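You operate a simulated robot arm through the tools that you are given. There is no shell and no other tool. Be economical: measure what you need, move in short steps, check, and stop when the job is done.

You run a simulated two-armed robot. Do the job below in one go: nothing can be reset, and whatever is moved stays where it is left.

JOB
Hold the black-rim cup on the right end of the bench steady with one hand and put the red-to-blue extension in it with the other.

It is judged by the outcome, as a careful person would: the job done as asked, and still so three seconds after it is handed in. It fails if anything else is knocked over, pushed out of place, dropped, spilled or broken.

ROBOT AND FRAMES
Two 7-joint arms with two-finger parallel grippers on one trunk, on a base that drives. Base frame: it is fixed to the floor where the robot stands at the start and does not move with it; the origin is under the middle of the robot, x ahead of it, y to its left, z up; the surface under the hand at the start is at about z = 860. Readings come in mm, rad, newtons and seconds.
The left shoulder is at the start at [50, 161, 1098], the right one opposite. With the tool pointing down near the work surface each hand reaches from about 240 to 680 mm from the robot's upright axis, wherever it stands, measured 20 degrees to its own side. Places, roughly: black-rim cup [-1250, 2000, 1000]; red-to-blue extension (4x4x4 cm) [500, 200, 900]. Payload 3.43 kg a hand.
Tool frame (each hand has its own): the origin (TCP) lies between the finger pads and is the grasp point; the fingertips stand 30 mm ahead of it; z points along the fingers, y is the line along which they close. The gripper opens to 94 mm. The fingers are 28 mm wide and 10 mm thick; the gripper's body (50 by 96 mm) begins 55 mm behind the TCP.
Orientation is told as [roll, pitch, yaw] about the base's x, y, z axes, in that order, counted from this pose: with the fingers straight down and closing along the base's y, the tool's x points along the base's -x, its y along +y and its z along -z.

CONTROLS
- The arms move only by the tool move_arm. It takes "left_steps", "right_steps" or both (then of equal length, played together; a hand with none holds still); each is text: rows parted by semicolons, each of 7 numbers parted by spaces: the shift along the tool's x, y, z in m, then the turn, a rotation vector about the tool's x, y, z in rad, then the finger opening in m, from 0 to 0.094. In form: tx ty tz ax ay az grip; .... A call has 1 to 10 rows; each row shifts and turns the commanded pose from where the row before left it, along the tool's axes as they then stand. Each row takes 0.2 s and may step no farther than 50 mm and 0.15 rad from the row before; otherwise, or with a gripper value out of range, the whole call is refused. A pose out of reach is approached as far as the arm can. The call stops where the force on the tool passes 40 N (or 10 N more than at its start, if that is more) or the arm is blocked; 0.2 s more then pass. The fingers move at their own pace (about 45 mm/s each) and stop on an object; they squeeze with about 42 N. The grip force told is the motor's: it shows also when the fingers shut on nothing. Time passes only in rows, and 0.2 s behind the last, so rows that do not move let the fingers close. It gives the time, the measured TCP pose, the force on the tool (base axes), the opening and the grip force at its end, in the units of the frame above (readings bear some noise), with the torque about the TCP (base axes, N m) and any sound that the robot's microphone picked up, and new pictures: "views" is both (left out), scene, wrist or none (wrist: the cameras of the hands that moved).
- Cameras (640 x 400 px; columns grow to the right, rows downward): "scene" is now at [127, 28.7, 1239.9]; the picture's right is [0.31, -0.95, 0.00], its down [-0.37, -0.12, -0.92] and it looks along [0.87, 0.29, -0.39] (base axes); focal length 264 px, centre (320, 200). "left" rides on the left gripper at [76, -14, -103] in its tool frame; the picture's right is [0.18, 0.98, 0.00], its down [-0.75, 0.14, -0.64] and it looks along [-0.63, 0.12, 0.77] (tool axes); focal length 243 px, centre (320, 200). "right" rides on the right gripper at [76, 14, -102] in its tool frame; the picture's right is [-0.18, 0.98, 0.00], its down [-0.75, -0.14, -0.64] and it looks along [-0.63, -0.12, 0.77] (tool axes); focal length 243 px, centre (320, 200). There is no depth. A picture from a camera that has moved, and an enlarged one, comes with that camera's place and axes in the base frame and with its lens.
- move_column(by): slides the trunk up (or, below 0, down) by that many mm; the arms and the scene camera ride with it, the base frame stays. It gives what a move gives, with no picture.
- drive_base(legs): drives the robot by 1 to 6 legs, each [ahead, left, turn to the left] in mm, mm and rad, along the robot's own axes; the way and the turn of a leg run together, so that a leg with both is an arc; at most 1500 mm and 3.142 rad a leg. The arms and the cameras ride along, it lands a little off, and it stops where it bumps. It gives what a move gives, and a new picture of the scene camera.
- head_to(pan, tilt): turns the head with the scene camera to pan (to the left, within 1.396 rad either way) and tilt (down, from -0.506 to 1.204), counted from straight ahead of the robot. It gives what a move gives, and a new picture of the scene camera.
- zoom(camera, box): a new picture of the part [left, top, right, bottom] of that camera's present view, enlarged. No time passes.
- job_done(): hands the job in; it is judged then, once.

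Go step by step. Nothing tells you exact positions but the pictures and the camera data: compare them with the known pose of the tool, close in by small moves and look again before you grip or let go. The budget is 120 turns and 260 pictures, counting those below and the enlarged ones. Unless the task says otherwise, let go and move clear before handing in.

The tools are called after ">>>" as a command line: name --argument value ..., lists and objects as JSON in quotes. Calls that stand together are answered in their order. move_arm: Moves the arms, as the interface text tells. Its arguments: {"type":"object","properties":{"left_steps":{"type":"string"},"right_steps":{"type":"string"},"views":{"type":"string","enum":["both","scene","wrist","none"]}},"required":[]} The other tools are called the same way: move_column (by) slides the trunk up or down; drive_base (legs) drives the base; head_to (pan, tilt) turns the head that bears the scene camera; zoom (camera, box) takes an enlarged picture of a part of a camera's view; job_done () hands the job in.

At the start:

```text
clock: 0.0
left_ee_pos: [435.7, 337.6, 1083.6]
left_tcp_rot: [-0.002, -0.002, 0.003]
left_wrist_force: [0.7, -0.4, -0.1]
left_ft_torque: [-0.01, 0.0, -0.01]
left_width: 94.0
left_grip_force: 0.1
right_ee_pos: [408.9, -13.8, 1135.8]
right_tcp_rot: [0.0, 0.0, 0.0]
right_wrist_force: [-0.2, 0.1, -0.7]
right_ft_torque: [-0.01, -0.04, -0.01]
right_width: 94.0
right_grip_force: 0.1
trunk travel left (down, up): [-125.0, 142.0]
robot x, y, heading: [-1.7, -3.9, -0.001]
head pan, tilt: [0.319, 0.405]
```

scene: 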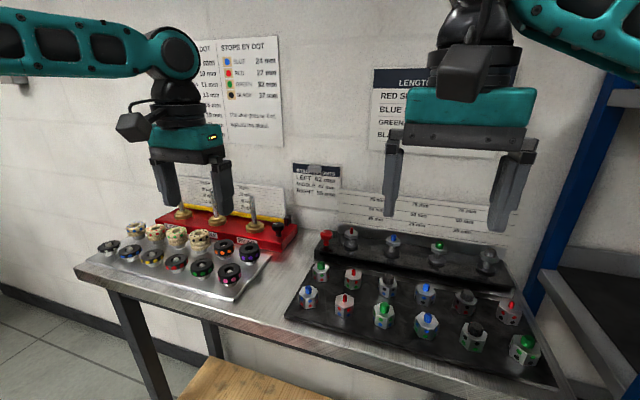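
right: 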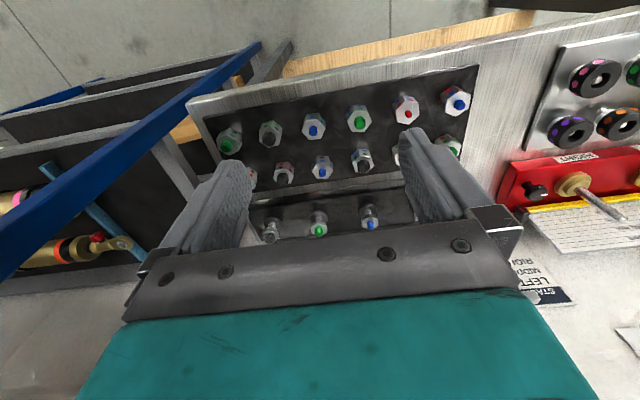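
left: 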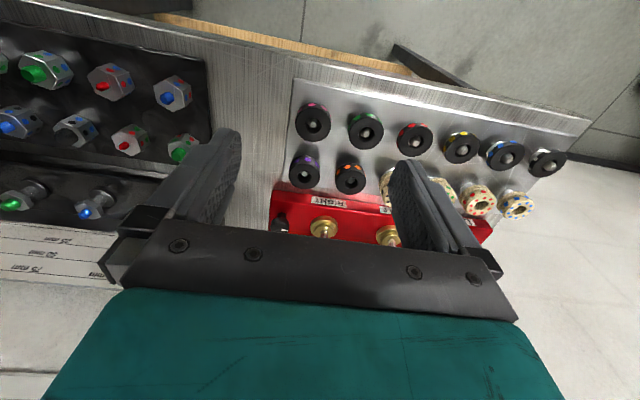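

I see a tray of coloured extensions on the right and rings on the left, with signs on the wall. I'll read the signs and the parts enlarged first.

>>> zoom --camera "scene" --box '[280, 220, 560, 395]'

>>> zoom --camera "scene" --box '[190, 20, 530, 230]'

>>> zoom --camera "right" --box '[190, 60, 490, 250]'

>>> zoom --camera "left" --box '[0, 30, 240, 230]'

```text
2.29 times, centred on (420, 308) of scene
camera zoom: at [127.0, 28.7, 1239.9], right [0.31, -0.95, 0.0], down [-0.37, -0.12, -0.92], along [0.87, 0.29, -0.39], focal length 604 px, centre (91, -46)
```

zoom: 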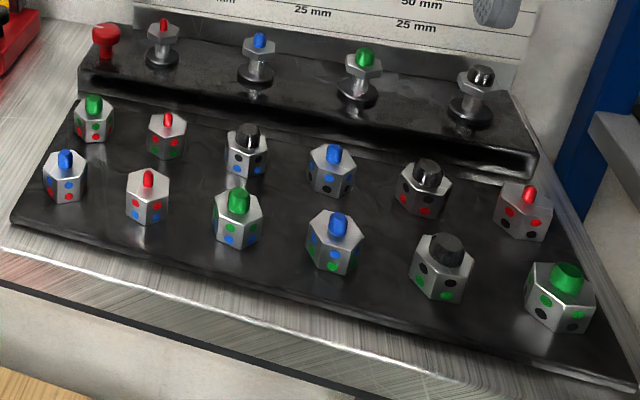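

```text
1.88 times, centred on (360, 125) of scene
camera zoom: at [127.0, 28.7, 1239.9], right [0.31, -0.95, 0.0], down [-0.37, -0.12, -0.92], along [0.87, 0.29, -0.39], focal length 497 px, centre (245, 341)
```

zoom: 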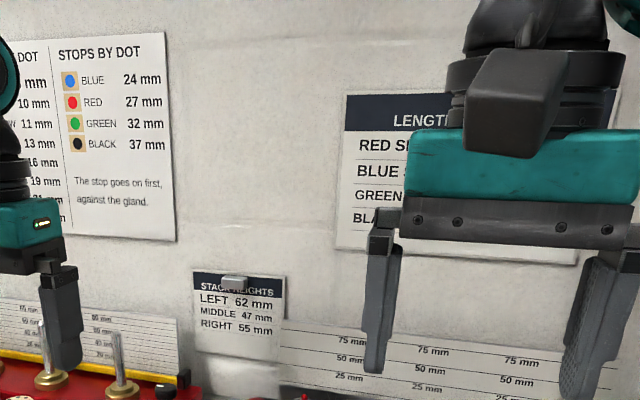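

```text
2.11 times, centred on (340, 155) of right
camera zoom: at [333.5, -0.3, 1237.1], right [0.18, 0.98, 0.0], down [0.75, -0.14, 0.64], along [0.63, -0.12, -0.77], focal length 511 px, centre (278, 295)
```

zoom: 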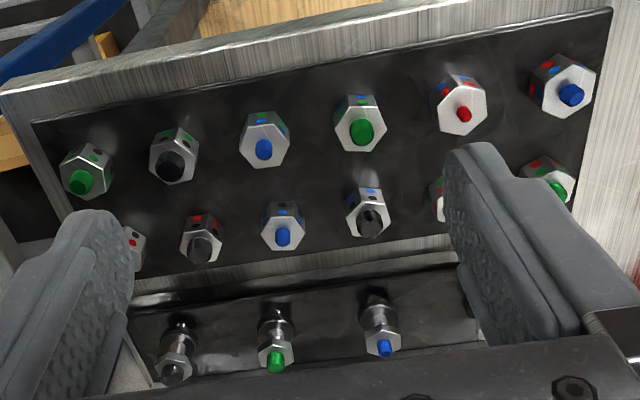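

```text
2.00 times, centred on (120, 130) of left
camera zoom: at [359.3, 323.3, 1187.5], right [-0.19, 0.98, 0.0], down [0.75, 0.14, 0.64], along [0.63, 0.12, -0.77], focal length 485 px, centre (720, 340)
```

zoom: 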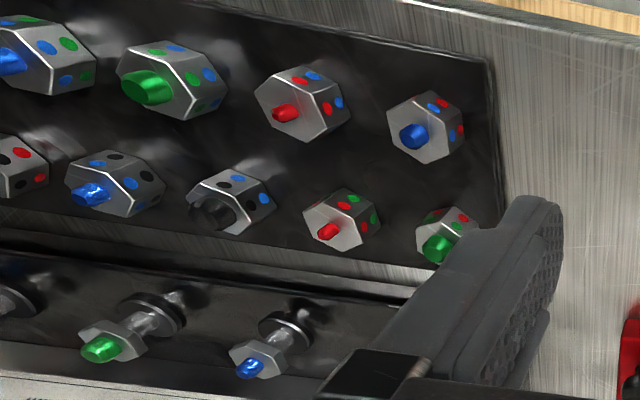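

The sign on the wall is hidden behind the right arm, and it may define "red-to-blue". I'll swing the right hand aside to read it.

>>> move_arm --right_steps "0.02 -0.05 0 0 0 0 0.094;0.02 -0.05 0 0 0 0 0.094;0.02 -0.05 0 0 0 0 0.094;0.02 -0.05 0 0 0 0 0.094;0.02 -0.05 0 0 0 0 0.094" --views "scene"

```text
refused: row 1 steps farther than a row can; nothing moved
```

>>> move_arm --right_steps "0.02 -0.045 0 0 0 0 0.094;0.02 -0.045 0 0 0 0 0.094;0.02 -0.045 0 0 0 0 0.094;0.02 -0.045 0 0 0 0 0.094;0.02 -0.045 0 0 0 0 0.094" --views "scene"

```text
clock: 1.2
left_ee_pos: [435.0, 337.0, 1087.2]
left_tcp_rot: [0.003, -0.002, 0.001]
left_wrist_force: [-0.4, -0.4, -0.5]
left_ft_torque: [0.02, -0.02, 0.0]
left_width: 94.1
left_grip_force: 0.2
right_ee_pos: [305.0, -237.1, 1135.9]
right_tcp_rot: [0.0, 0.001, 0.002]
right_wrist_force: [0.1, -0.5, -0.1]
right_ft_torque: [-0.01, -0.01, 0.02]
right_width: 93.9
right_grip_force: 0.0
trunk travel left (down, up): [-125.0, 142.0]
robot x, y, heading: [-2.2, 1.4, -0.001]
head pan, tilt: [0.319, 0.405]
camera scene: at [126.4, 28.1, 1240.1], right [0.31, -0.95, 0.0], down [-0.37, -0.12, -0.92], along [0.87, 0.29, -0.39], focal length 264 px, centre (320, 200)
```

scene: 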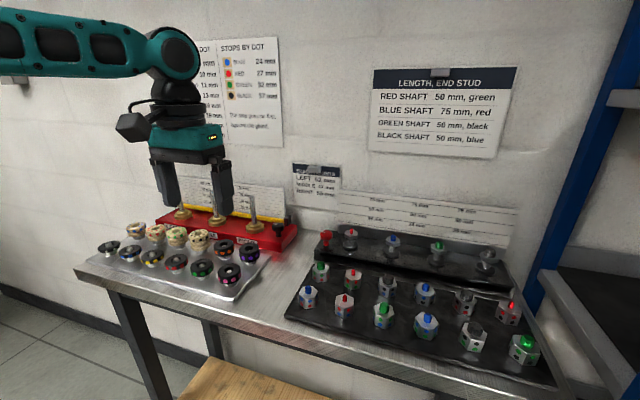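

The sign reads "shaft colour → end stud colour", so red-to-blue is the one with a red socket and a blue stud. That matches the front-left part near [472, 167]. I'll bring the left hand above it for a closer look, with the fingers partly closed.

>>> move_arm --left_steps "-0.005 -0.042 0.01 0 0 0 0.07;-0.005 -0.042 0.01 0 0 0 0.07;-0.005 -0.042 0.015 0 0 0 0.07;-0.005 -0.042 0.015 0 0 0 0.07" --views "both"

>>> zoom --camera "left" --box '[200, 60, 480, 235]'

>>> zoom --camera "scene" --box '[270, 240, 400, 330]'

```text
clock: 2.2
left_ee_pos: [456.0, 172.7, 1036.4]
left_tcp_rot: [0.002, -0.002, 0.001]
left_wrist_force: [0.4, -0.3, 0.2]
left_ft_torque: [0.02, 0.02, 0.0]
left_width: 69.8
left_grip_force: 0.1
right_ee_pos: [308.4, -237.4, 1137.1]
right_tcp_rot: [-0.001, 0.0, -0.002]
right_wrist_force: [-0.5, -0.6, 0.8]
right_ft_torque: [0.03, -0.01, 0.02]
right_width: 93.9
right_grip_force: 0.0
trunk travel left (down, up): [-125.0, 142.0]
robot x, y, heading: [0.2, 1.0, 0.003]
head pan, tilt: [0.319, 0.405]
camera scene: at [127.6, 28.8, 1239.8], right [0.31, -0.95, 0.0], down [-0.38, -0.12, -0.92], along [0.87, 0.29, -0.4], focal length 264 px, centre (320, 200)
camera left: at [379.1, 158.2, 1137.5], right [-0.19, 0.98, 0.0], down [0.75, 0.14, 0.64], along [0.63, 0.12, -0.77], focal length 243 px, centre (320, 200)
```

scene: 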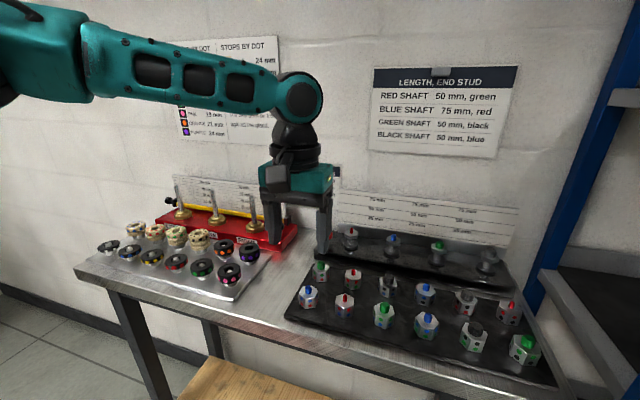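
left: 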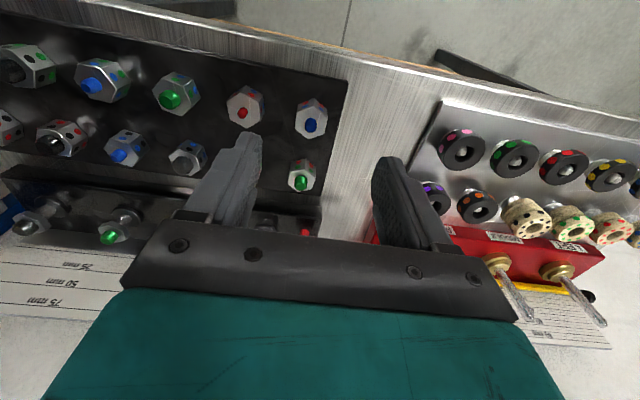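

```text
2.29 times, centred on (340, 148) of left
camera zoom: at [379.1, 158.2, 1137.5], right [-0.19, 0.98, 0.0], down [0.75, 0.14, 0.64], along [0.63, 0.12, -0.77], focal length 555 px, centre (274, 320)
```

zoom: 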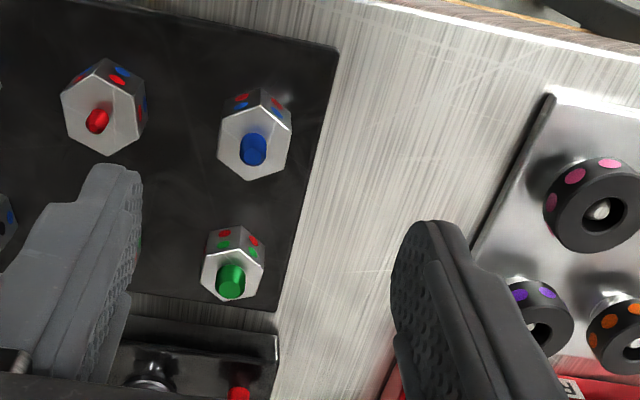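

```text
4.44 times, centred on (335, 285) of scene
camera zoom: at [127.6, 28.8, 1239.8], right [0.31, -0.95, 0.0], down [-0.38, -0.12, -0.92], along [0.87, 0.29, -0.4], focal length 1174 px, centre (253, -178)
```

zoom: 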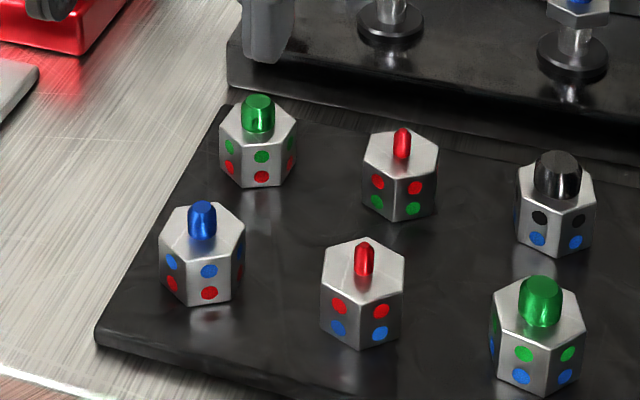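

The front-left part shows blue dots over red, so it has a blue stud on a red socket. It is centred at about [479, 168], with its body top near z 887 and its flats facing ±y. I'll move over it with a narrower opening and look again.

>>> move_arm --left_steps "-0.023 -0.005 0.02 0 0 0 0.056;0 0 0.035 0 0 0 0.056;0 0 0.025 0 0 0 0.056;0 0 0 0 0 0 0.056" --views "both"

>>> zoom --camera "left" --box '[200, 100, 440, 250]'

>>> zoom --camera "scene" --box '[270, 230, 400, 330]'

```text
clock: 3.2
left_ee_pos: [479.4, 167.1, 954.7]
left_tcp_rot: [0.0, -0.001, 0.002]
left_wrist_force: [-0.1, 0.4, 0.1]
left_ft_torque: [0.01, -0.01, -0.02]
left_width: 56.0
left_grip_force: 0.0
right_ee_pos: [307.0, -236.7, 1136.4]
right_tcp_rot: [0.001, 0.001, -0.001]
right_wrist_force: [-0.2, 0.2, 0.1]
right_ft_torque: [-0.01, 0.01, 0.0]
right_width: 93.9
right_grip_force: 0.0
trunk travel left (down, up): [-125.0, 142.0]
robot x, y, heading: [-0.6, -4.3, 0.001]
head pan, tilt: [0.319, 0.405]
camera scene: at [127.0, 28.7, 1239.9], right [0.31, -0.95, 0.0], down [-0.37, -0.12, -0.92], along [0.87, 0.29, -0.39], focal length 264 px, centre (320, 200)
camera left: at [402.2, 152.4, 1056.5], right [-0.19, 0.98, 0.0], down [0.75, 0.14, 0.64], along [0.63, 0.12, -0.77], focal length 243 px, centre (320, 200)
```

scene: 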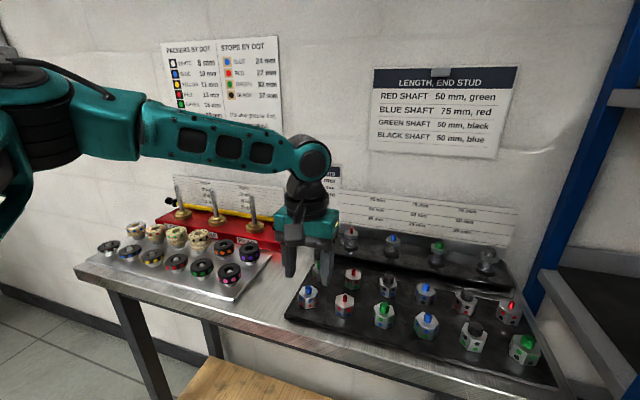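
left: 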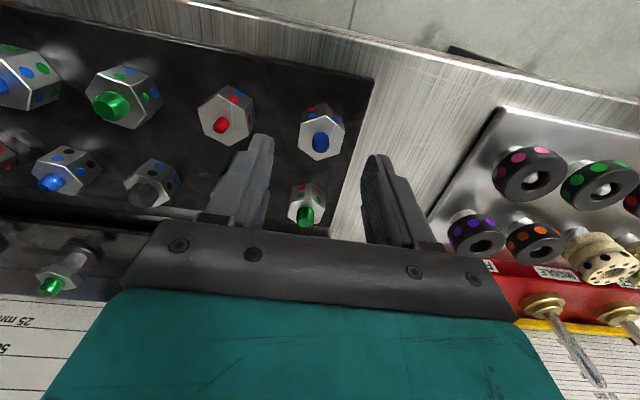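

```text
2.67 times, centred on (320, 175) of left
camera zoom: at [402.2, 152.4, 1056.5], right [-0.19, 0.98, 0.0], down [0.75, 0.14, 0.64], along [0.63, 0.12, -0.77], focal length 647 px, centre (320, 267)
```

zoom: 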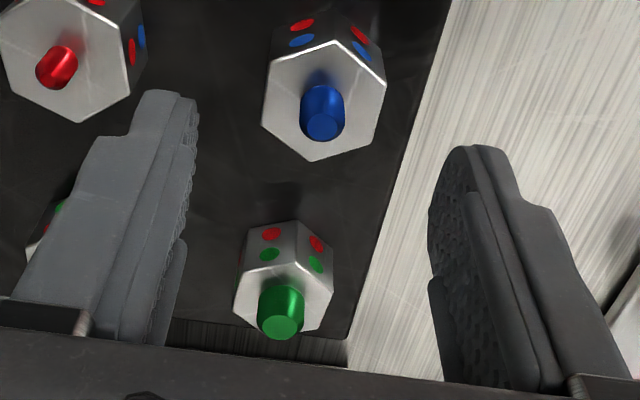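

```text
4.00 times, centred on (335, 280) of scene
camera zoom: at [127.0, 28.7, 1239.9], right [0.31, -0.95, 0.0], down [-0.37, -0.12, -0.92], along [0.87, 0.29, -0.39], focal length 1056 px, centre (260, -120)
```

zoom: 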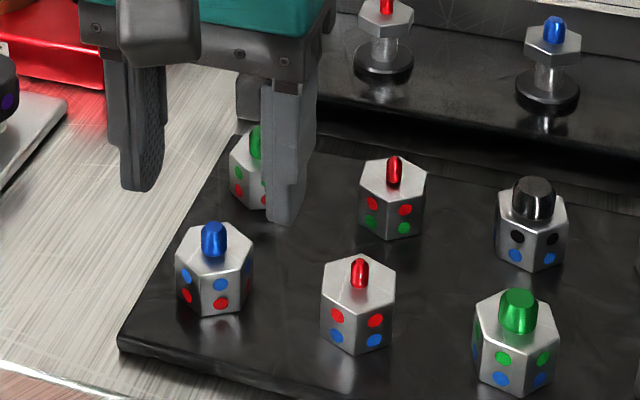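

The measurements agree at [479.5, 168]. I'll descend until the fingertips are just above the tray, then close.

>>> move_arm --left_steps "0 0.001 0.03 0 0 0 0.056;0 0 0.015 0 0 0 0.056;0 0 0.008 0 0 0 0.056;0 0 0 0 0 0 0.04;0 0 0 0 0 0 0.025;0 0 0 0 0 0 0.015;0 0 0 0 0 0 0.015" --views "both"

>>> zoom --camera "scene" --box '[270, 230, 400, 330]'

```text
clock: 4.8
left_ee_pos: [476.7, 168.7, 902.9]
left_tcp_rot: [-0.001, -0.004, 0.002]
left_wrist_force: [0.3, -0.8, -0.1]
left_ft_torque: [0.0, 0.01, 0.04]
left_width: 31.4
left_grip_force: 41.8
right_ee_pos: [307.3, -236.9, 1137.8]
right_tcp_rot: [0.001, 0.0, 0.001]
right_wrist_force: [-0.1, 0.3, 0.5]
right_ft_torque: [0.0, 0.02, 0.0]
right_width: 93.8
right_grip_force: 0.1
trunk travel left (down, up): [-125.0, 142.0]
robot x, y, heading: [-1.7, 0.2, 0.001]
head pan, tilt: [0.319, 0.405]
camera scene: at [127.0, 28.8, 1239.9], right [0.31, -0.95, 0.0], down [-0.37, -0.12, -0.92], along [0.87, 0.29, -0.39], focal length 264 px, centre (320, 200)
camera left: at [400.4, 154.0, 1005.1], right [-0.19, 0.98, 0.0], down [0.75, 0.14, 0.64], along [0.63, 0.12, -0.77], focal length 243 px, centre (320, 200)
```

scene: 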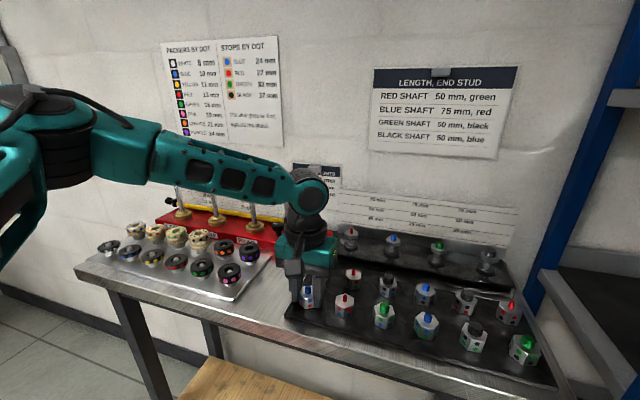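
left: 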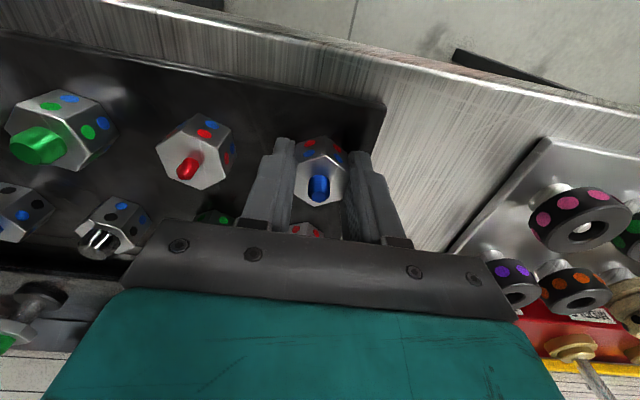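

```text
4.00 times, centred on (335, 280) of scene
camera zoom: at [127.0, 28.8, 1239.9], right [0.31, -0.95, 0.0], down [-0.37, -0.12, -0.92], along [0.87, 0.29, -0.39], focal length 1056 px, centre (260, -120)
```

zoom: 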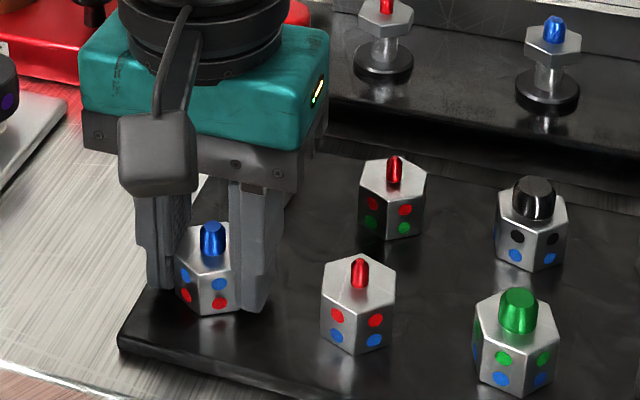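

The part is held at 31.4 mm with full grip force. I'll lift straight up and then draw back toward the robot for driving.

>>> move_arm --left_steps "0 0 -0.03 0 0 0 0.015;0 0 -0.045 0 0 0 0.015;0 0 -0.045 0 0 0 0.015;0 0 -0.045 0 0 0 0.015;0.045 0.01 0 0 0 0 0.015;0.045 0.01 0 0 0 0 0.015;0.045 0.01 0 0 0 0 0.015;0.02 0.02 0 0 0 0 0.015" --views "both"

>>> head_to --pan 1.39 --tilt 0.3

```text
clock: 6.6
left_ee_pos: [320.7, 213.4, 1067.2]
left_tcp_rot: [0.002, -0.002, 0.002]
left_wrist_force: [-0.3, 0.5, -0.5]
left_ft_torque: [0.02, 0.03, -0.01]
left_width: 31.4
left_grip_force: 41.8
right_ee_pos: [307.4, -236.0, 1137.2]
right_tcp_rot: [-0.001, 0.001, 0.0]
right_wrist_force: [0.8, 0.9, 0.5]
right_ft_torque: [0.04, 0.01, -0.02]
right_width: 93.8
right_grip_force: 0.0
trunk travel left (down, up): [-125.0, 142.0]
robot x, y, heading: [-0.1, 5.3, -0.001]
head pan, tilt: [0.319, 0.405]
camera scene: at [126.8, 29.0, 1239.9], right [0.31, -0.95, 0.0], down [-0.37, -0.12, -0.92], along [0.87, 0.29, -0.39], focal length 264 px, centre (320, 200)
camera left: at [245.9, 200.2, 1169.6], right [-0.19, 0.98, 0.0], down [0.75, 0.14, 0.64], along [0.63, 0.12, -0.77], focal length 243 px, centre (320, 200)
```

scene: 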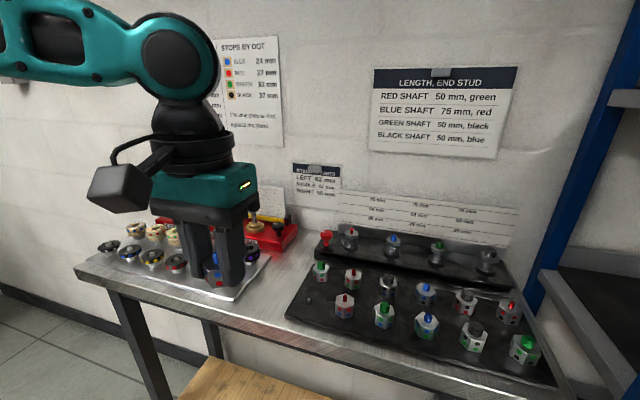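
left: 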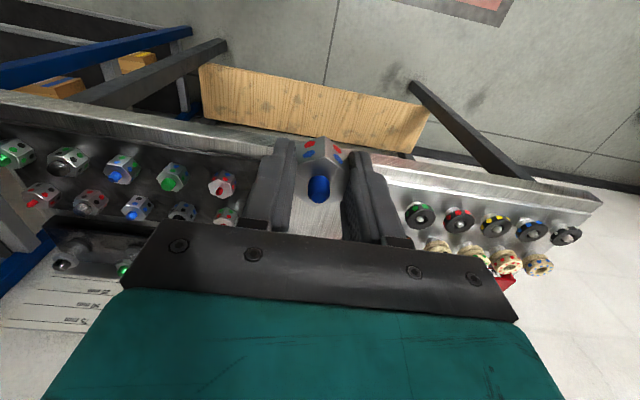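

```text
clock: 7.9
left_ee_pos: [324.1, 214.2, 1066.7]
left_tcp_rot: [-0.001, -0.003, 0.002]
left_wrist_force: [-0.2, 0.0, -1.4]
left_ft_torque: [-0.01, 0.01, -0.01]
left_width: 31.6
left_grip_force: 41.6
right_ee_pos: [307.2, -236.8, 1137.3]
right_tcp_rot: [0.0, 0.001, 0.0]
right_wrist_force: [0.0, 0.7, -0.6]
right_ft_torque: [0.01, -0.02, -0.01]
right_width: 93.8
right_grip_force: 0.1
trunk travel left (down, up): [-125.0, 142.0]
robot x, y, heading: [-0.7, -0.3, 0.002]
head pan, tilt: [1.389, 0.3]
camera scene: at [56.1, 91.5, 1249.7], right [0.98, -0.18, 0.0], down [-0.05, -0.29, -0.96], along [0.17, 0.94, -0.3], focal length 264 px, centre (320, 200)
```

scene: 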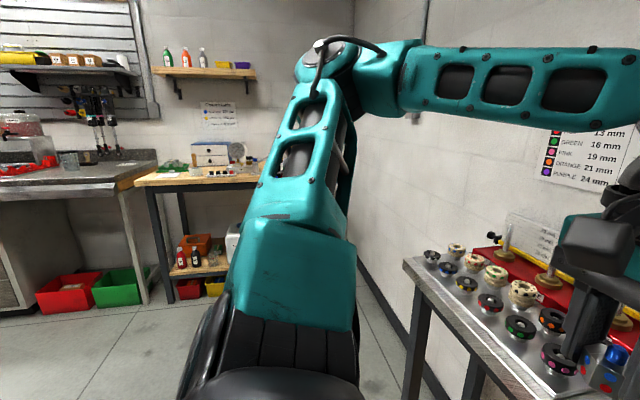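

The cup looks to be the small vessel on the counter at upper left, at about [-1200, 2000, 990]. I'll back off from this bench, turn left and look.

>>> drive_base --legs '[[-300, 0, 0], [0, 0, 1.571]]'

>>> head_to --pan 0.6 --tilt 0.3

```text
clock: 13.8
left_ee_pos: [-520.5, 321.3, 1067.2]
left_tcp_rot: [0.001, -0.002, 1.583]
left_wrist_force: [0.2, 0.0, 0.3]
left_ft_torque: [0.02, 0.07, 0.0]
left_width: 31.4
left_grip_force: 42.0
right_ee_pos: [-68.6, 309.5, 1136.7]
right_tcp_rot: [0.0, 0.0, 1.581]
right_wrist_force: [-0.3, -0.3, 0.6]
right_ft_torque: [0.03, 0.01, 0.0]
right_width: 93.8
right_grip_force: 0.0
trunk travel left (down, up): [-125.0, 142.0]
robot x, y, heading: [-300.7, 0.2, 1.584]
head pan, tilt: [1.389, 0.3]
camera scene: at [-396.2, 56.1, 1249.7], right [0.17, 0.99, 0.0], down [0.29, -0.05, -0.96], along [-0.94, 0.16, -0.3], focal length 264 px, centre (320, 200)
```

scene: 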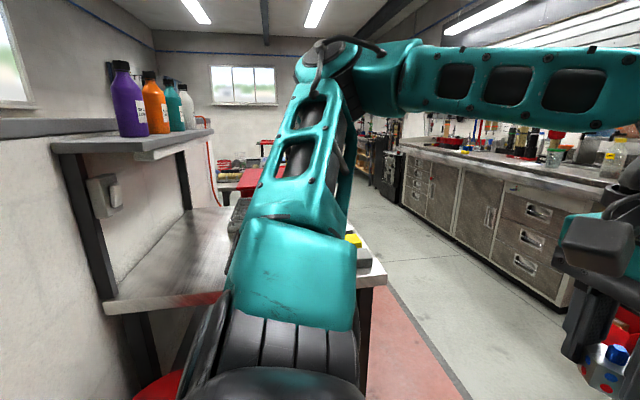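

```text
clock: 15.0
left_ee_pos: [-520.5, 321.7, 1067.8]
left_tcp_rot: [0.0, -0.003, 1.583]
left_wrist_force: [0.8, -0.3, -1.5]
left_ft_torque: [0.01, -0.01, 0.0]
left_width: 31.3
left_grip_force: 42.1
right_ee_pos: [-67.8, 310.1, 1136.3]
right_tcp_rot: [-0.001, 0.0, 1.581]
right_wrist_force: [0.2, 0.4, 0.0]
right_ft_torque: [0.02, 0.0, -0.01]
right_width: 93.8
right_grip_force: 0.0
trunk travel left (down, up): [-125.0, 142.0]
robot x, y, heading: [-298.4, 3.9, 1.583]
head pan, tilt: [0.6, 0.3]
camera scene: at [-357.8, 116.6, 1249.7], right [0.82, 0.57, 0.0], down [0.17, -0.24, -0.96], along [-0.55, 0.78, -0.3], focal length 264 px, centre (320, 200)
```

scene: 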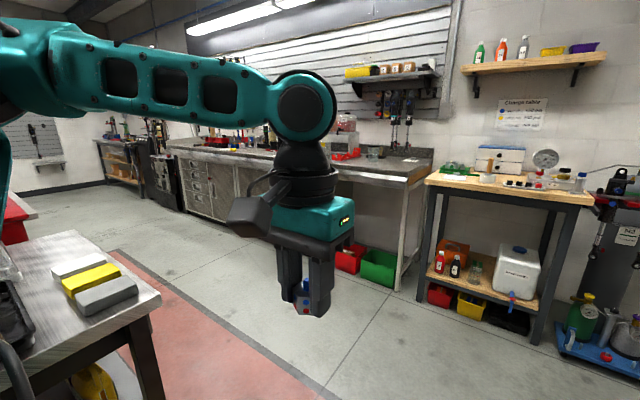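

There is clear floor ahead, and a bench corner to my left near [-990, 320]. I'll go forward past it and then sideways to the left.

>>> drive_base --legs '[[1000, 0, -0.012], [0, 700, 0]]'

>>> head_to --pan 0.3 --tilt 0.4

```text
clock: 26.3
left_ee_pos: [-1210.7, 1338.4, 1066.8]
left_tcp_rot: [0.002, -0.003, 1.576]
left_wrist_force: [0.2, 0.2, -1.2]
left_ft_torque: [0.01, -0.01, 0.02]
left_width: 31.1
left_grip_force: 42.1
right_ee_pos: [-758.7, 1325.5, 1137.8]
right_tcp_rot: [-0.003, -0.002, 1.574]
right_wrist_force: [0.2, 0.8, 0.4]
right_ft_torque: [-0.02, 0.0, 0.0]
right_width: 94.0
right_grip_force: 0.1
trunk travel left (down, up): [-125.0, 142.0]
robot x, y, heading: [-992.4, 1017.0, 1.573]
head pan, tilt: [0.6, 0.3]
camera scene: at [-1048.8, 1133.0, 1249.7], right [0.82, 0.57, 0.0], down [0.17, -0.24, -0.96], along [-0.54, 0.79, -0.3], focal length 264 px, centre (320, 200)
```

scene: 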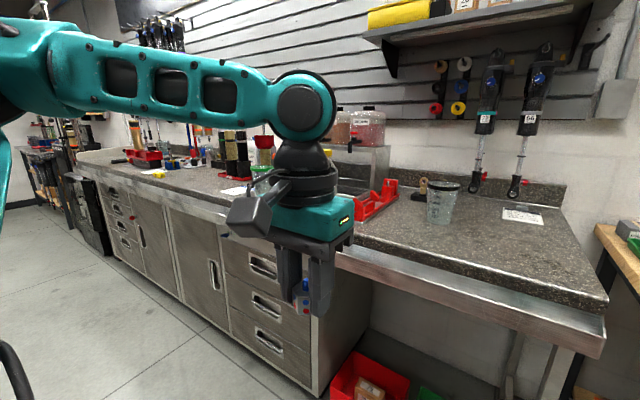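

```text
clock: 27.1
left_ee_pos: [-1210.2, 1339.5, 1066.5]
left_tcp_rot: [0.0, -0.002, 1.575]
left_wrist_force: [-0.3, -0.2, -1.4]
left_ft_torque: [0.02, 0.02, 0.04]
left_width: 31.6
left_grip_force: 42.2
right_ee_pos: [-758.4, 1324.4, 1135.7]
right_tcp_rot: [0.0, 0.0, 1.575]
right_wrist_force: [0.6, 0.2, 0.2]
right_ft_torque: [-0.01, 0.03, 0.02]
right_width: 94.1
right_grip_force: 0.1
trunk travel left (down, up): [-125.0, 142.0]
robot x, y, heading: [-996.2, 1017.3, 1.575]
head pan, tilt: [0.3, 0.4]
camera scene: at [-1023.5, 1144.6, 1240.4], right [0.95, 0.3, 0.0], down [0.12, -0.37, -0.92], along [-0.28, 0.88, -0.39], focal length 264 px, centre (320, 200)
```

scene: 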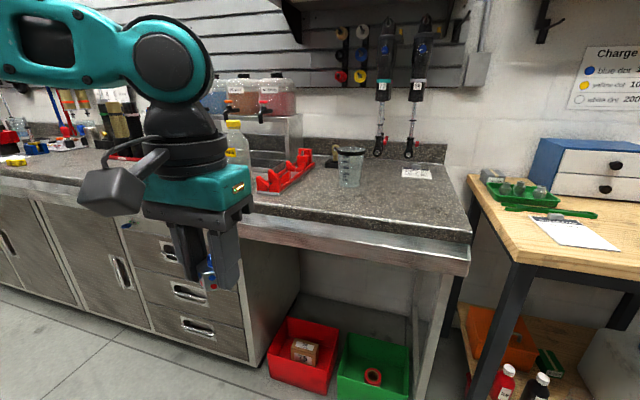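

The black-rim cup stands in clear view near the right end of the bench. I'll zoom in on it.

>>> zoom --camera "scene" --box '[290, 120, 410, 220]'

>>> zoom --camera "scene" --box '[200, 60, 480, 280]'

```text
4.00 times, centred on (350, 170) of scene
camera zoom: at [-1023.5, 1144.6, 1240.4], right [0.95, 0.3, 0.0], down [0.12, -0.37, -0.92], along [-0.28, 0.88, -0.39], focal length 1056 px, centre (200, 320)
```

zoom: 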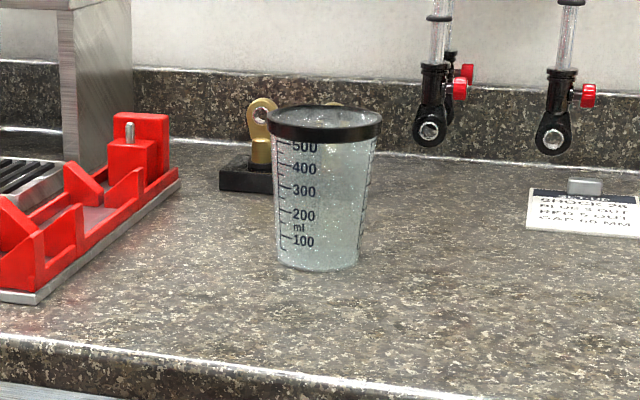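

```text
1.82 times, centred on (340, 170) of scene
camera zoom: at [-1023.5, 1144.6, 1240.4], right [0.95, 0.3, 0.0], down [0.12, -0.37, -0.92], along [-0.28, 0.88, -0.39], focal length 480 px, centre (284, 254)
```

zoom: 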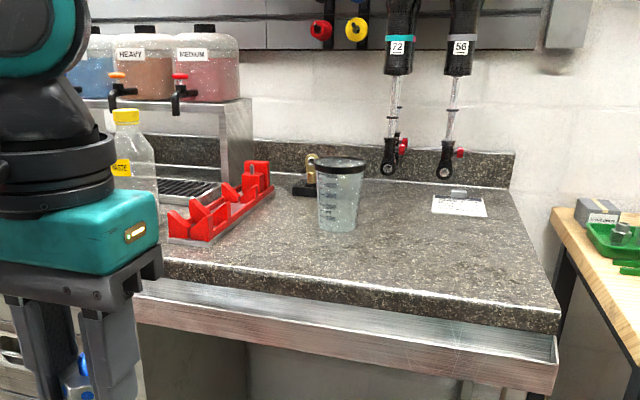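

By comparing views, the cup is at about [-1185, 1979], with its rim near z 1059 and diameter about 90, and the bench top near 945. I'll raise the trunk for this higher bench and move closer in steps, keeping the cup straight ahead.

>>> move_column --by 90

>>> drive_base --legs '[[0, 190, 0], [280, 0, 0]]'

>>> head_to --pan 0.0 --tilt 0.7

>>> zoom --camera "scene" --box '[240, 80, 400, 200]'

```text
clock: 28.4
left_ee_pos: [-1210.4, 1339.9, 1158.5]
left_tcp_rot: [0.001, -0.003, 1.576]
left_wrist_force: [-0.7, -0.4, 0.0]
left_ft_torque: [-0.01, 0.05, -0.01]
left_width: 31.4
left_grip_force: 42.5
right_ee_pos: [-759.1, 1325.3, 1226.7]
right_tcp_rot: [-0.001, 0.0, 1.575]
right_wrist_force: [-0.3, -0.1, 1.0]
right_ft_torque: [-0.02, -0.02, 0.0]
right_width: 94.0
right_grip_force: 0.1
trunk travel left (down, up): [-215.0, 52.0]
robot x, y, heading: [-993.1, 1016.7, 1.575]
head pan, tilt: [0.3, 0.4]
```

```text
clock: 32.2
left_ee_pos: [-1406.6, 1619.9, 1155.9]
left_tcp_rot: [0.0, 0.001, 1.579]
left_wrist_force: [0.0, -0.7, -1.3]
left_ft_torque: [-0.04, 0.03, -0.01]
left_width: 31.2
left_grip_force: 42.1
right_ee_pos: [-954.6, 1607.0, 1226.4]
right_tcp_rot: [0.001, 0.0, 1.58]
right_wrist_force: [0.2, 0.8, 0.0]
right_ft_torque: [-0.01, -0.03, 0.03]
right_width: 94.0
right_grip_force: 0.1
trunk travel left (down, up): [-215.0, 52.0]
robot x, y, heading: [-1191.9, 1299.7, 1.578]
head pan, tilt: [0.3, 0.4]
camera scene: at [-1218.9, 1425.7, 1330.3], right [0.95, 0.3, 0.0], down [0.12, -0.37, -0.92], along [-0.28, 0.88, -0.39], focal length 264 px, centre (320, 200)
```

scene: 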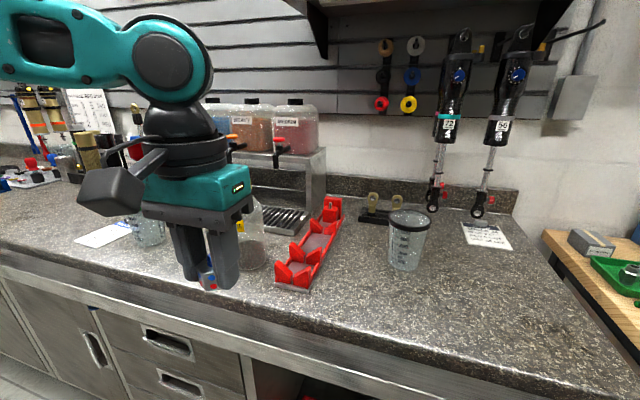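

```text
clock: 33.0
left_ee_pos: [-1406.4, 1618.3, 1157.6]
left_tcp_rot: [0.0, -0.002, 1.579]
left_wrist_force: [-0.7, 0.1, 0.2]
left_ft_torque: [0.03, 0.03, -0.04]
left_width: 31.5
left_grip_force: 42.4
right_ee_pos: [-954.8, 1606.6, 1227.2]
right_tcp_rot: [0.001, 0.001, 1.58]
right_wrist_force: [0.0, 0.4, -0.4]
right_ft_torque: [0.03, 0.0, -0.01]
right_width: 93.9
right_grip_force: 0.1
trunk travel left (down, up): [-215.0, 52.0]
robot x, y, heading: [-1191.9, 1298.3, 1.576]
head pan, tilt: [0.0, 0.7]
camera scene: at [-1191.5, 1421.8, 1303.6], right [1.0, 0.01, 0.0], down [0.01, -0.64, -0.77], along [-0.01, 0.77, -0.64], focal length 264 px, centre (320, 200)
```

scene: 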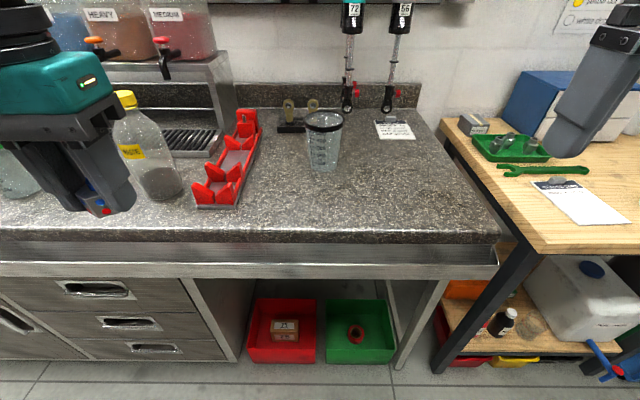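

```text
3.33 times, centred on (320, 140) of scene
camera zoom: at [-1191.5, 1421.8, 1303.6], right [1.0, 0.01, 0.0], down [0.01, -0.64, -0.77], along [-0.01, 0.77, -0.64], focal length 880 px, centre (320, 400)
```

zoom: 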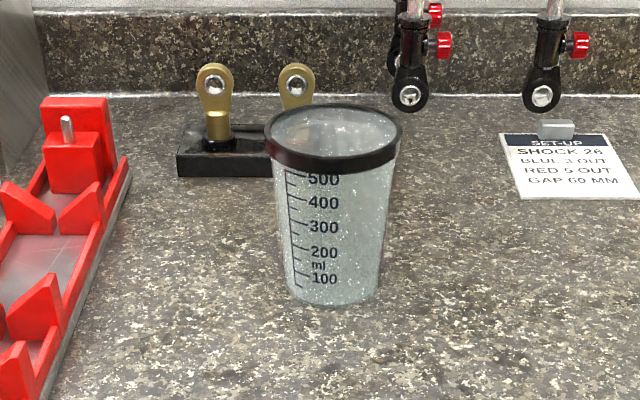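

The cup is open-topped and empty, centred at about [-1187, 2003], with its rim near z 1051 and the bench near 935. I'll look down to check base clearance before going closer.

>>> head_to --pan 0.0 --tilt 1.2

```text
clock: 34.0
left_ee_pos: [-1407.5, 1616.7, 1157.5]
left_tcp_rot: [0.0, -0.001, 1.58]
left_wrist_force: [-1.6, 0.0, -1.9]
left_ft_torque: [0.0, 0.0, 0.0]
left_width: 31.5
left_grip_force: 41.8
right_ee_pos: [-955.5, 1605.6, 1227.2]
right_tcp_rot: [0.002, 0.001, 1.579]
right_wrist_force: [-0.2, 0.4, 0.3]
right_ft_torque: [0.01, -0.01, 0.0]
right_width: 93.8
right_grip_force: 0.1
trunk travel left (down, up): [-215.0, 52.0]
robot x, y, heading: [-1184.1, 1298.9, 1.58]
head pan, tilt: [0.0, 1.201]
camera scene: at [-1191.2, 1392.8, 1267.6], right [1.0, 0.01, 0.0], down [0.01, -0.93, -0.36], along [0.0, 0.36, -0.93], focal length 264 px, centre (320, 200)
```

scene: 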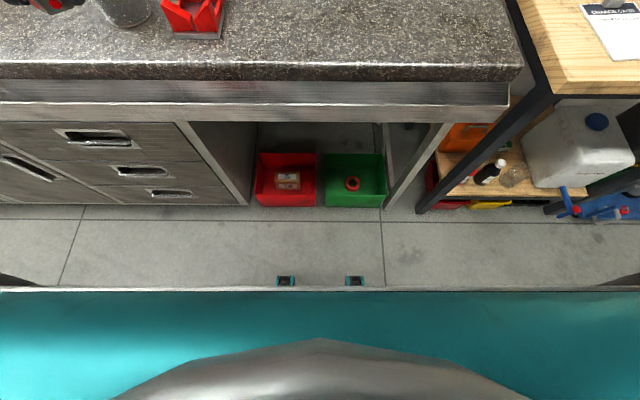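

The base front is only about 140 mm ahead of the robot axis, so there is room. I'll advance 170 mm.

>>> drive_base --legs '[[170, 0, -0.005]]'

>>> head_to --pan 0.0 --tilt 0.7

>>> zoom --camera "scene" --box '[240, 80, 400, 200]'

```text
clock: 35.4
left_ee_pos: [-1404.7, 1788.6, 1158.2]
left_tcp_rot: [0.0, -0.002, 1.574]
left_wrist_force: [0.0, 0.9, -1.2]
left_ft_torque: [-0.02, 0.02, -0.02]
left_width: 31.2
left_grip_force: 41.5
right_ee_pos: [-954.3, 1773.5, 1226.2]
right_tcp_rot: [0.0, -0.001, 1.572]
right_wrist_force: [-0.1, 0.2, -0.4]
right_ft_torque: [-0.02, -0.02, 0.0]
right_width: 94.0
right_grip_force: 0.1
trunk travel left (down, up): [-215.0, 52.0]
robot x, y, heading: [-1192.0, 1461.6, 1.572]
head pan, tilt: [0.0, 1.201]
camera scene: at [-1191.4, 1562.0, 1267.5], right [1.0, 0.0, 0.0], down [0.0, -0.93, -0.36], along [0.0, 0.36, -0.93], focal length 264 px, centre (320, 200)
```

scene: 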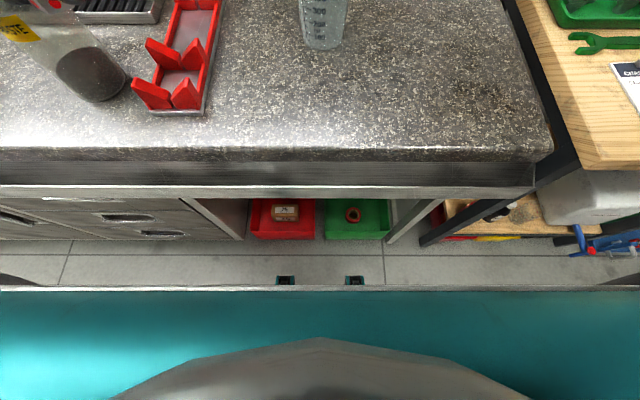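

```text
clock: 36.4
left_ee_pos: [-1405.1, 1789.0, 1157.7]
left_tcp_rot: [0.0, -0.002, 1.575]
left_wrist_force: [-0.7, -0.1, -1.2]
left_ft_torque: [0.01, 0.0, 0.0]
left_width: 31.4
left_grip_force: 41.9
right_ee_pos: [-952.7, 1774.0, 1227.2]
right_tcp_rot: [0.001, 0.001, 1.572]
right_wrist_force: [0.1, -0.4, -0.5]
right_ft_torque: [0.04, 0.0, -0.01]
right_width: 94.2
right_grip_force: 0.0
trunk travel left (down, up): [-215.0, 52.0]
robot x, y, heading: [-1191.7, 1465.7, 1.57]
head pan, tilt: [0.0, 0.7]
camera scene: at [-1191.5, 1590.3, 1303.5], right [1.0, 0.0, 0.0], down [0.0, -0.64, -0.76], along [0.0, 0.76, -0.64], focal length 264 px, centre (320, 200)
```

scene: 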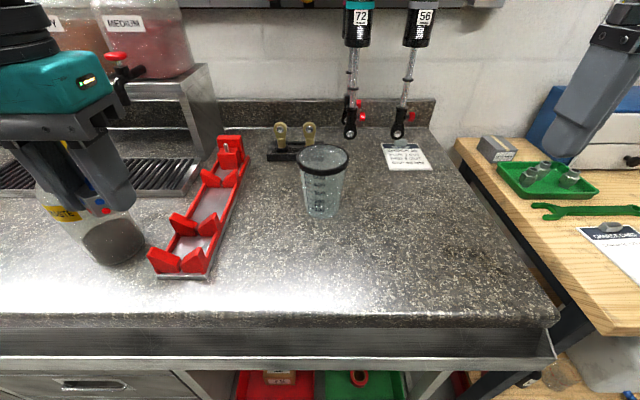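

```text
3.33 times, centred on (320, 140) of scene
camera zoom: at [-1191.5, 1590.3, 1303.5], right [1.0, 0.0, 0.0], down [0.0, -0.64, -0.76], along [0.0, 0.76, -0.64], focal length 880 px, centre (320, 400)
```

zoom: 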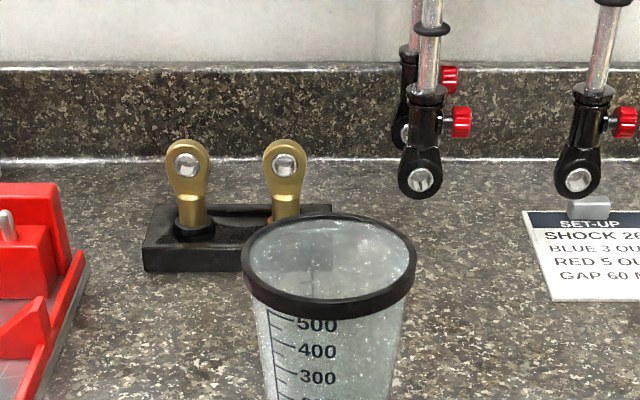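

The rim looks near z 1054 at y ≈ 2005. I'll turn the right hand to a slanted approach from front-right: yaw 45° left, then tilt the fingers forward.

>>> move_arm --right_steps "0 0 0 0 0 -0.15 0.094;0 0 0 0 0 -0.15 0.094;0 0 0 0 0 -0.15 0.094;0 0 0 0 0 -0.15 0.094;0 0 0 0 0 -0.15 0.094;0 0 0 0 -0.15 0 0.094;0 0 0 0 -0.15 0 0.094;0 0 0 0 -0.15 0 0.094;0 0 0 0 -0.15 0 0.094;0 0 0 0 -0.15 0 0.094" --views "both"

>>> zoom --camera "scene" --box '[270, 130, 370, 230]'

```text
clock: 38.6
left_ee_pos: [-1404.8, 1787.5, 1157.5]
left_tcp_rot: [0.0, -0.001, 1.575]
left_wrist_force: [0.3, -1.0, -0.4]
left_ft_torque: [0.05, -0.01, 0.01]
left_width: 31.4
left_grip_force: 42.0
right_ee_pos: [-954.5, 1772.7, 1228.5]
right_tcp_rot: [-0.003, -0.751, 2.322]
right_wrist_force: [0.7, 0.1, 0.5]
right_ft_torque: [-0.03, 0.02, 0.01]
right_width: 93.9
right_grip_force: 0.1
trunk travel left (down, up): [-215.0, 52.0]
robot x, y, heading: [-1192.1, 1467.3, 1.572]
head pan, tilt: [0.0, 0.7]
camera scene: at [-1191.3, 1589.5, 1303.7], right [1.0, 0.0, 0.0], down [0.0, -0.64, -0.77], along [0.0, 0.77, -0.64], focal length 264 px, centre (320, 200)
camera right: at [-878.0, 1669.0, 1250.1], right [-0.81, -0.57, 0.12], down [0.03, 0.18, 0.98], along [-0.59, 0.8, -0.13], focal length 243 px, centre (320, 200)
```

scene: 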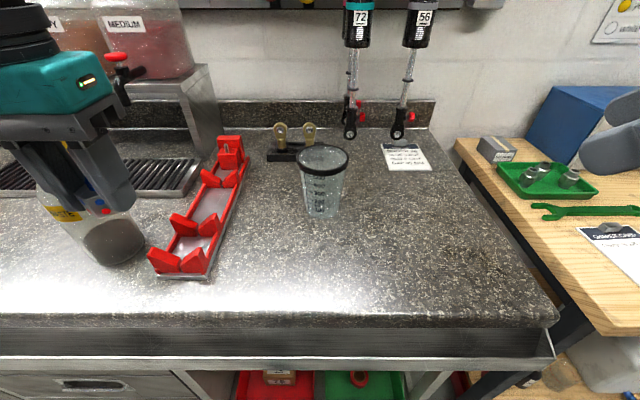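
right: 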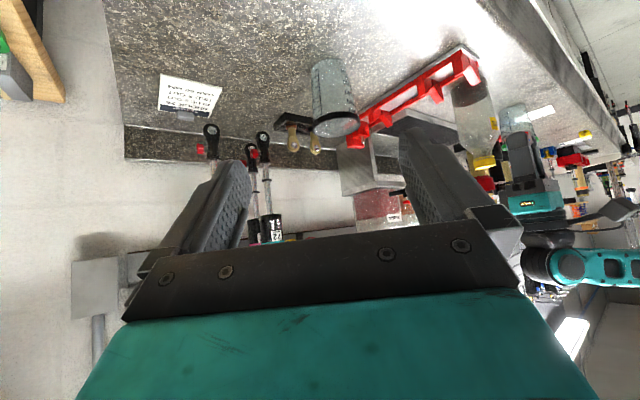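

```text
4.00 times, centred on (320, 180) of scene
camera zoom: at [-1191.3, 1589.5, 1303.7], right [1.0, 0.0, 0.0], down [0.0, -0.64, -0.77], along [0.0, 0.77, -0.64], focal length 1056 px, centre (320, 280)
```

zoom: 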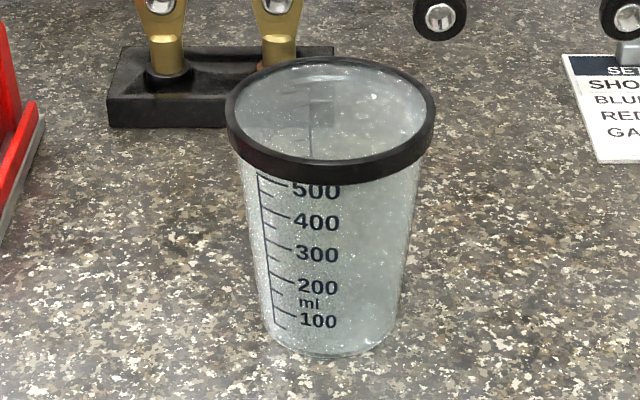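

Two views agree: the cup axis is at [-1186, 2003], the rim at z 1051 with diameter about 95, and the bench at about 932. I'll finish the tilt to 60° and bring the right hand to a standoff 110 mm front-right of the cup.

>>> move_arm --right_steps "0 0 0 0 -0.148 0 0.094;0 0 0 0 -0.148 0 0.094;-0.0025 0.002 0.0403 0 0 0 0.094;-0.0025 0.002 0.0403 0 0 0 0.094;-0.0025 0.002 0.0403 0 0 0 0.094;-0.0025 0.002 0.0403 0 0 0 0.094;-0.0025 0.002 0.0403 0 0 0 0.094;-0.0025 0.002 0.0403 0 0 0 0.094" --views "both"

>>> zoom --camera "right" --box '[200, 0, 460, 240]'

```text
clock: 40.4
left_ee_pos: [-1406.6, 1788.0, 1157.2]
left_tcp_rot: [0.0, -0.002, 1.573]
left_wrist_force: [-0.3, 0.3, -0.4]
left_ft_torque: [0.0, -0.01, 0.01]
left_width: 31.3
left_grip_force: 41.7
right_ee_pos: [-1108.6, 1926.2, 1118.0]
right_tcp_rot: [0.001, -1.046, 2.322]
right_wrist_force: [-0.3, 0.9, 0.0]
right_ft_torque: [0.0, -0.01, -0.02]
right_width: 94.2
right_grip_force: 0.1
right hand out of reach, approached as far as the arm can: row 4
trunk travel left (down, up): [-215.0, 52.0]
robot x, y, heading: [-1188.3, 1463.9, 1.572]
head pan, tilt: [0.0, 0.7]
camera scene: at [-1191.9, 1590.8, 1303.5], right [1.0, 0.0, 0.0], down [0.0, -0.64, -0.76], along [0.0, 0.76, -0.64], focal length 264 px, centre (320, 200)
camera right: at [-1033.2, 1822.6, 1104.3], right [-0.78, -0.6, 0.16], down [0.22, -0.03, 0.97], along [-0.58, 0.8, 0.16], focal length 243 px, centre (320, 200)
```

scene: 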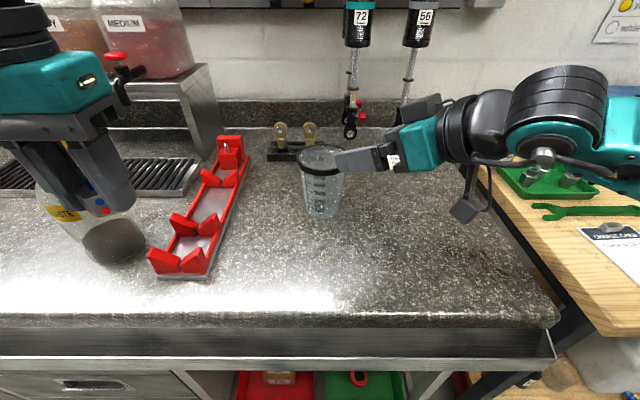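
right: 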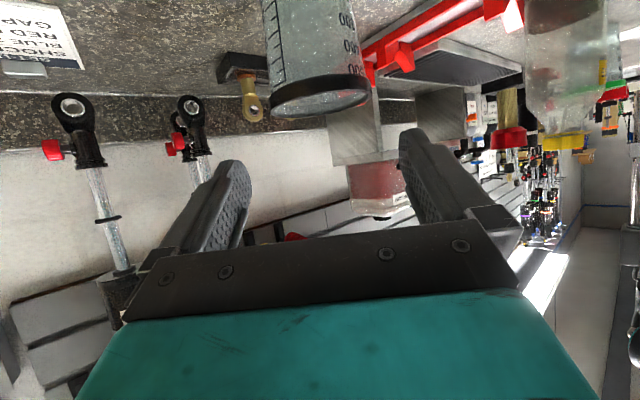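

```text
1.67 times, centred on (330, 120) of right
camera zoom: at [-1033.2, 1822.6, 1104.3], right [-0.78, -0.6, 0.16], down [0.22, -0.03, 0.97], along [-0.58, 0.8, 0.16], focal length 404 px, centre (303, 333)
```

zoom: 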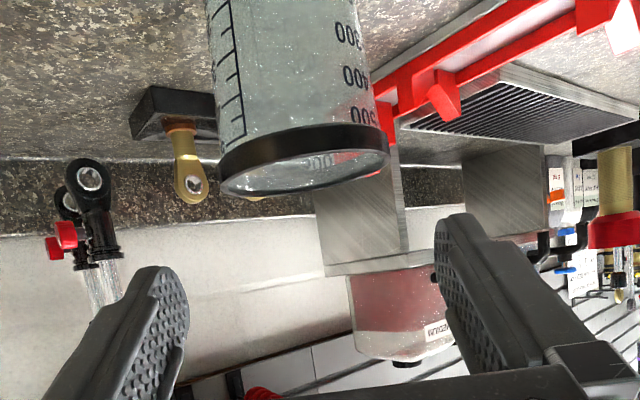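

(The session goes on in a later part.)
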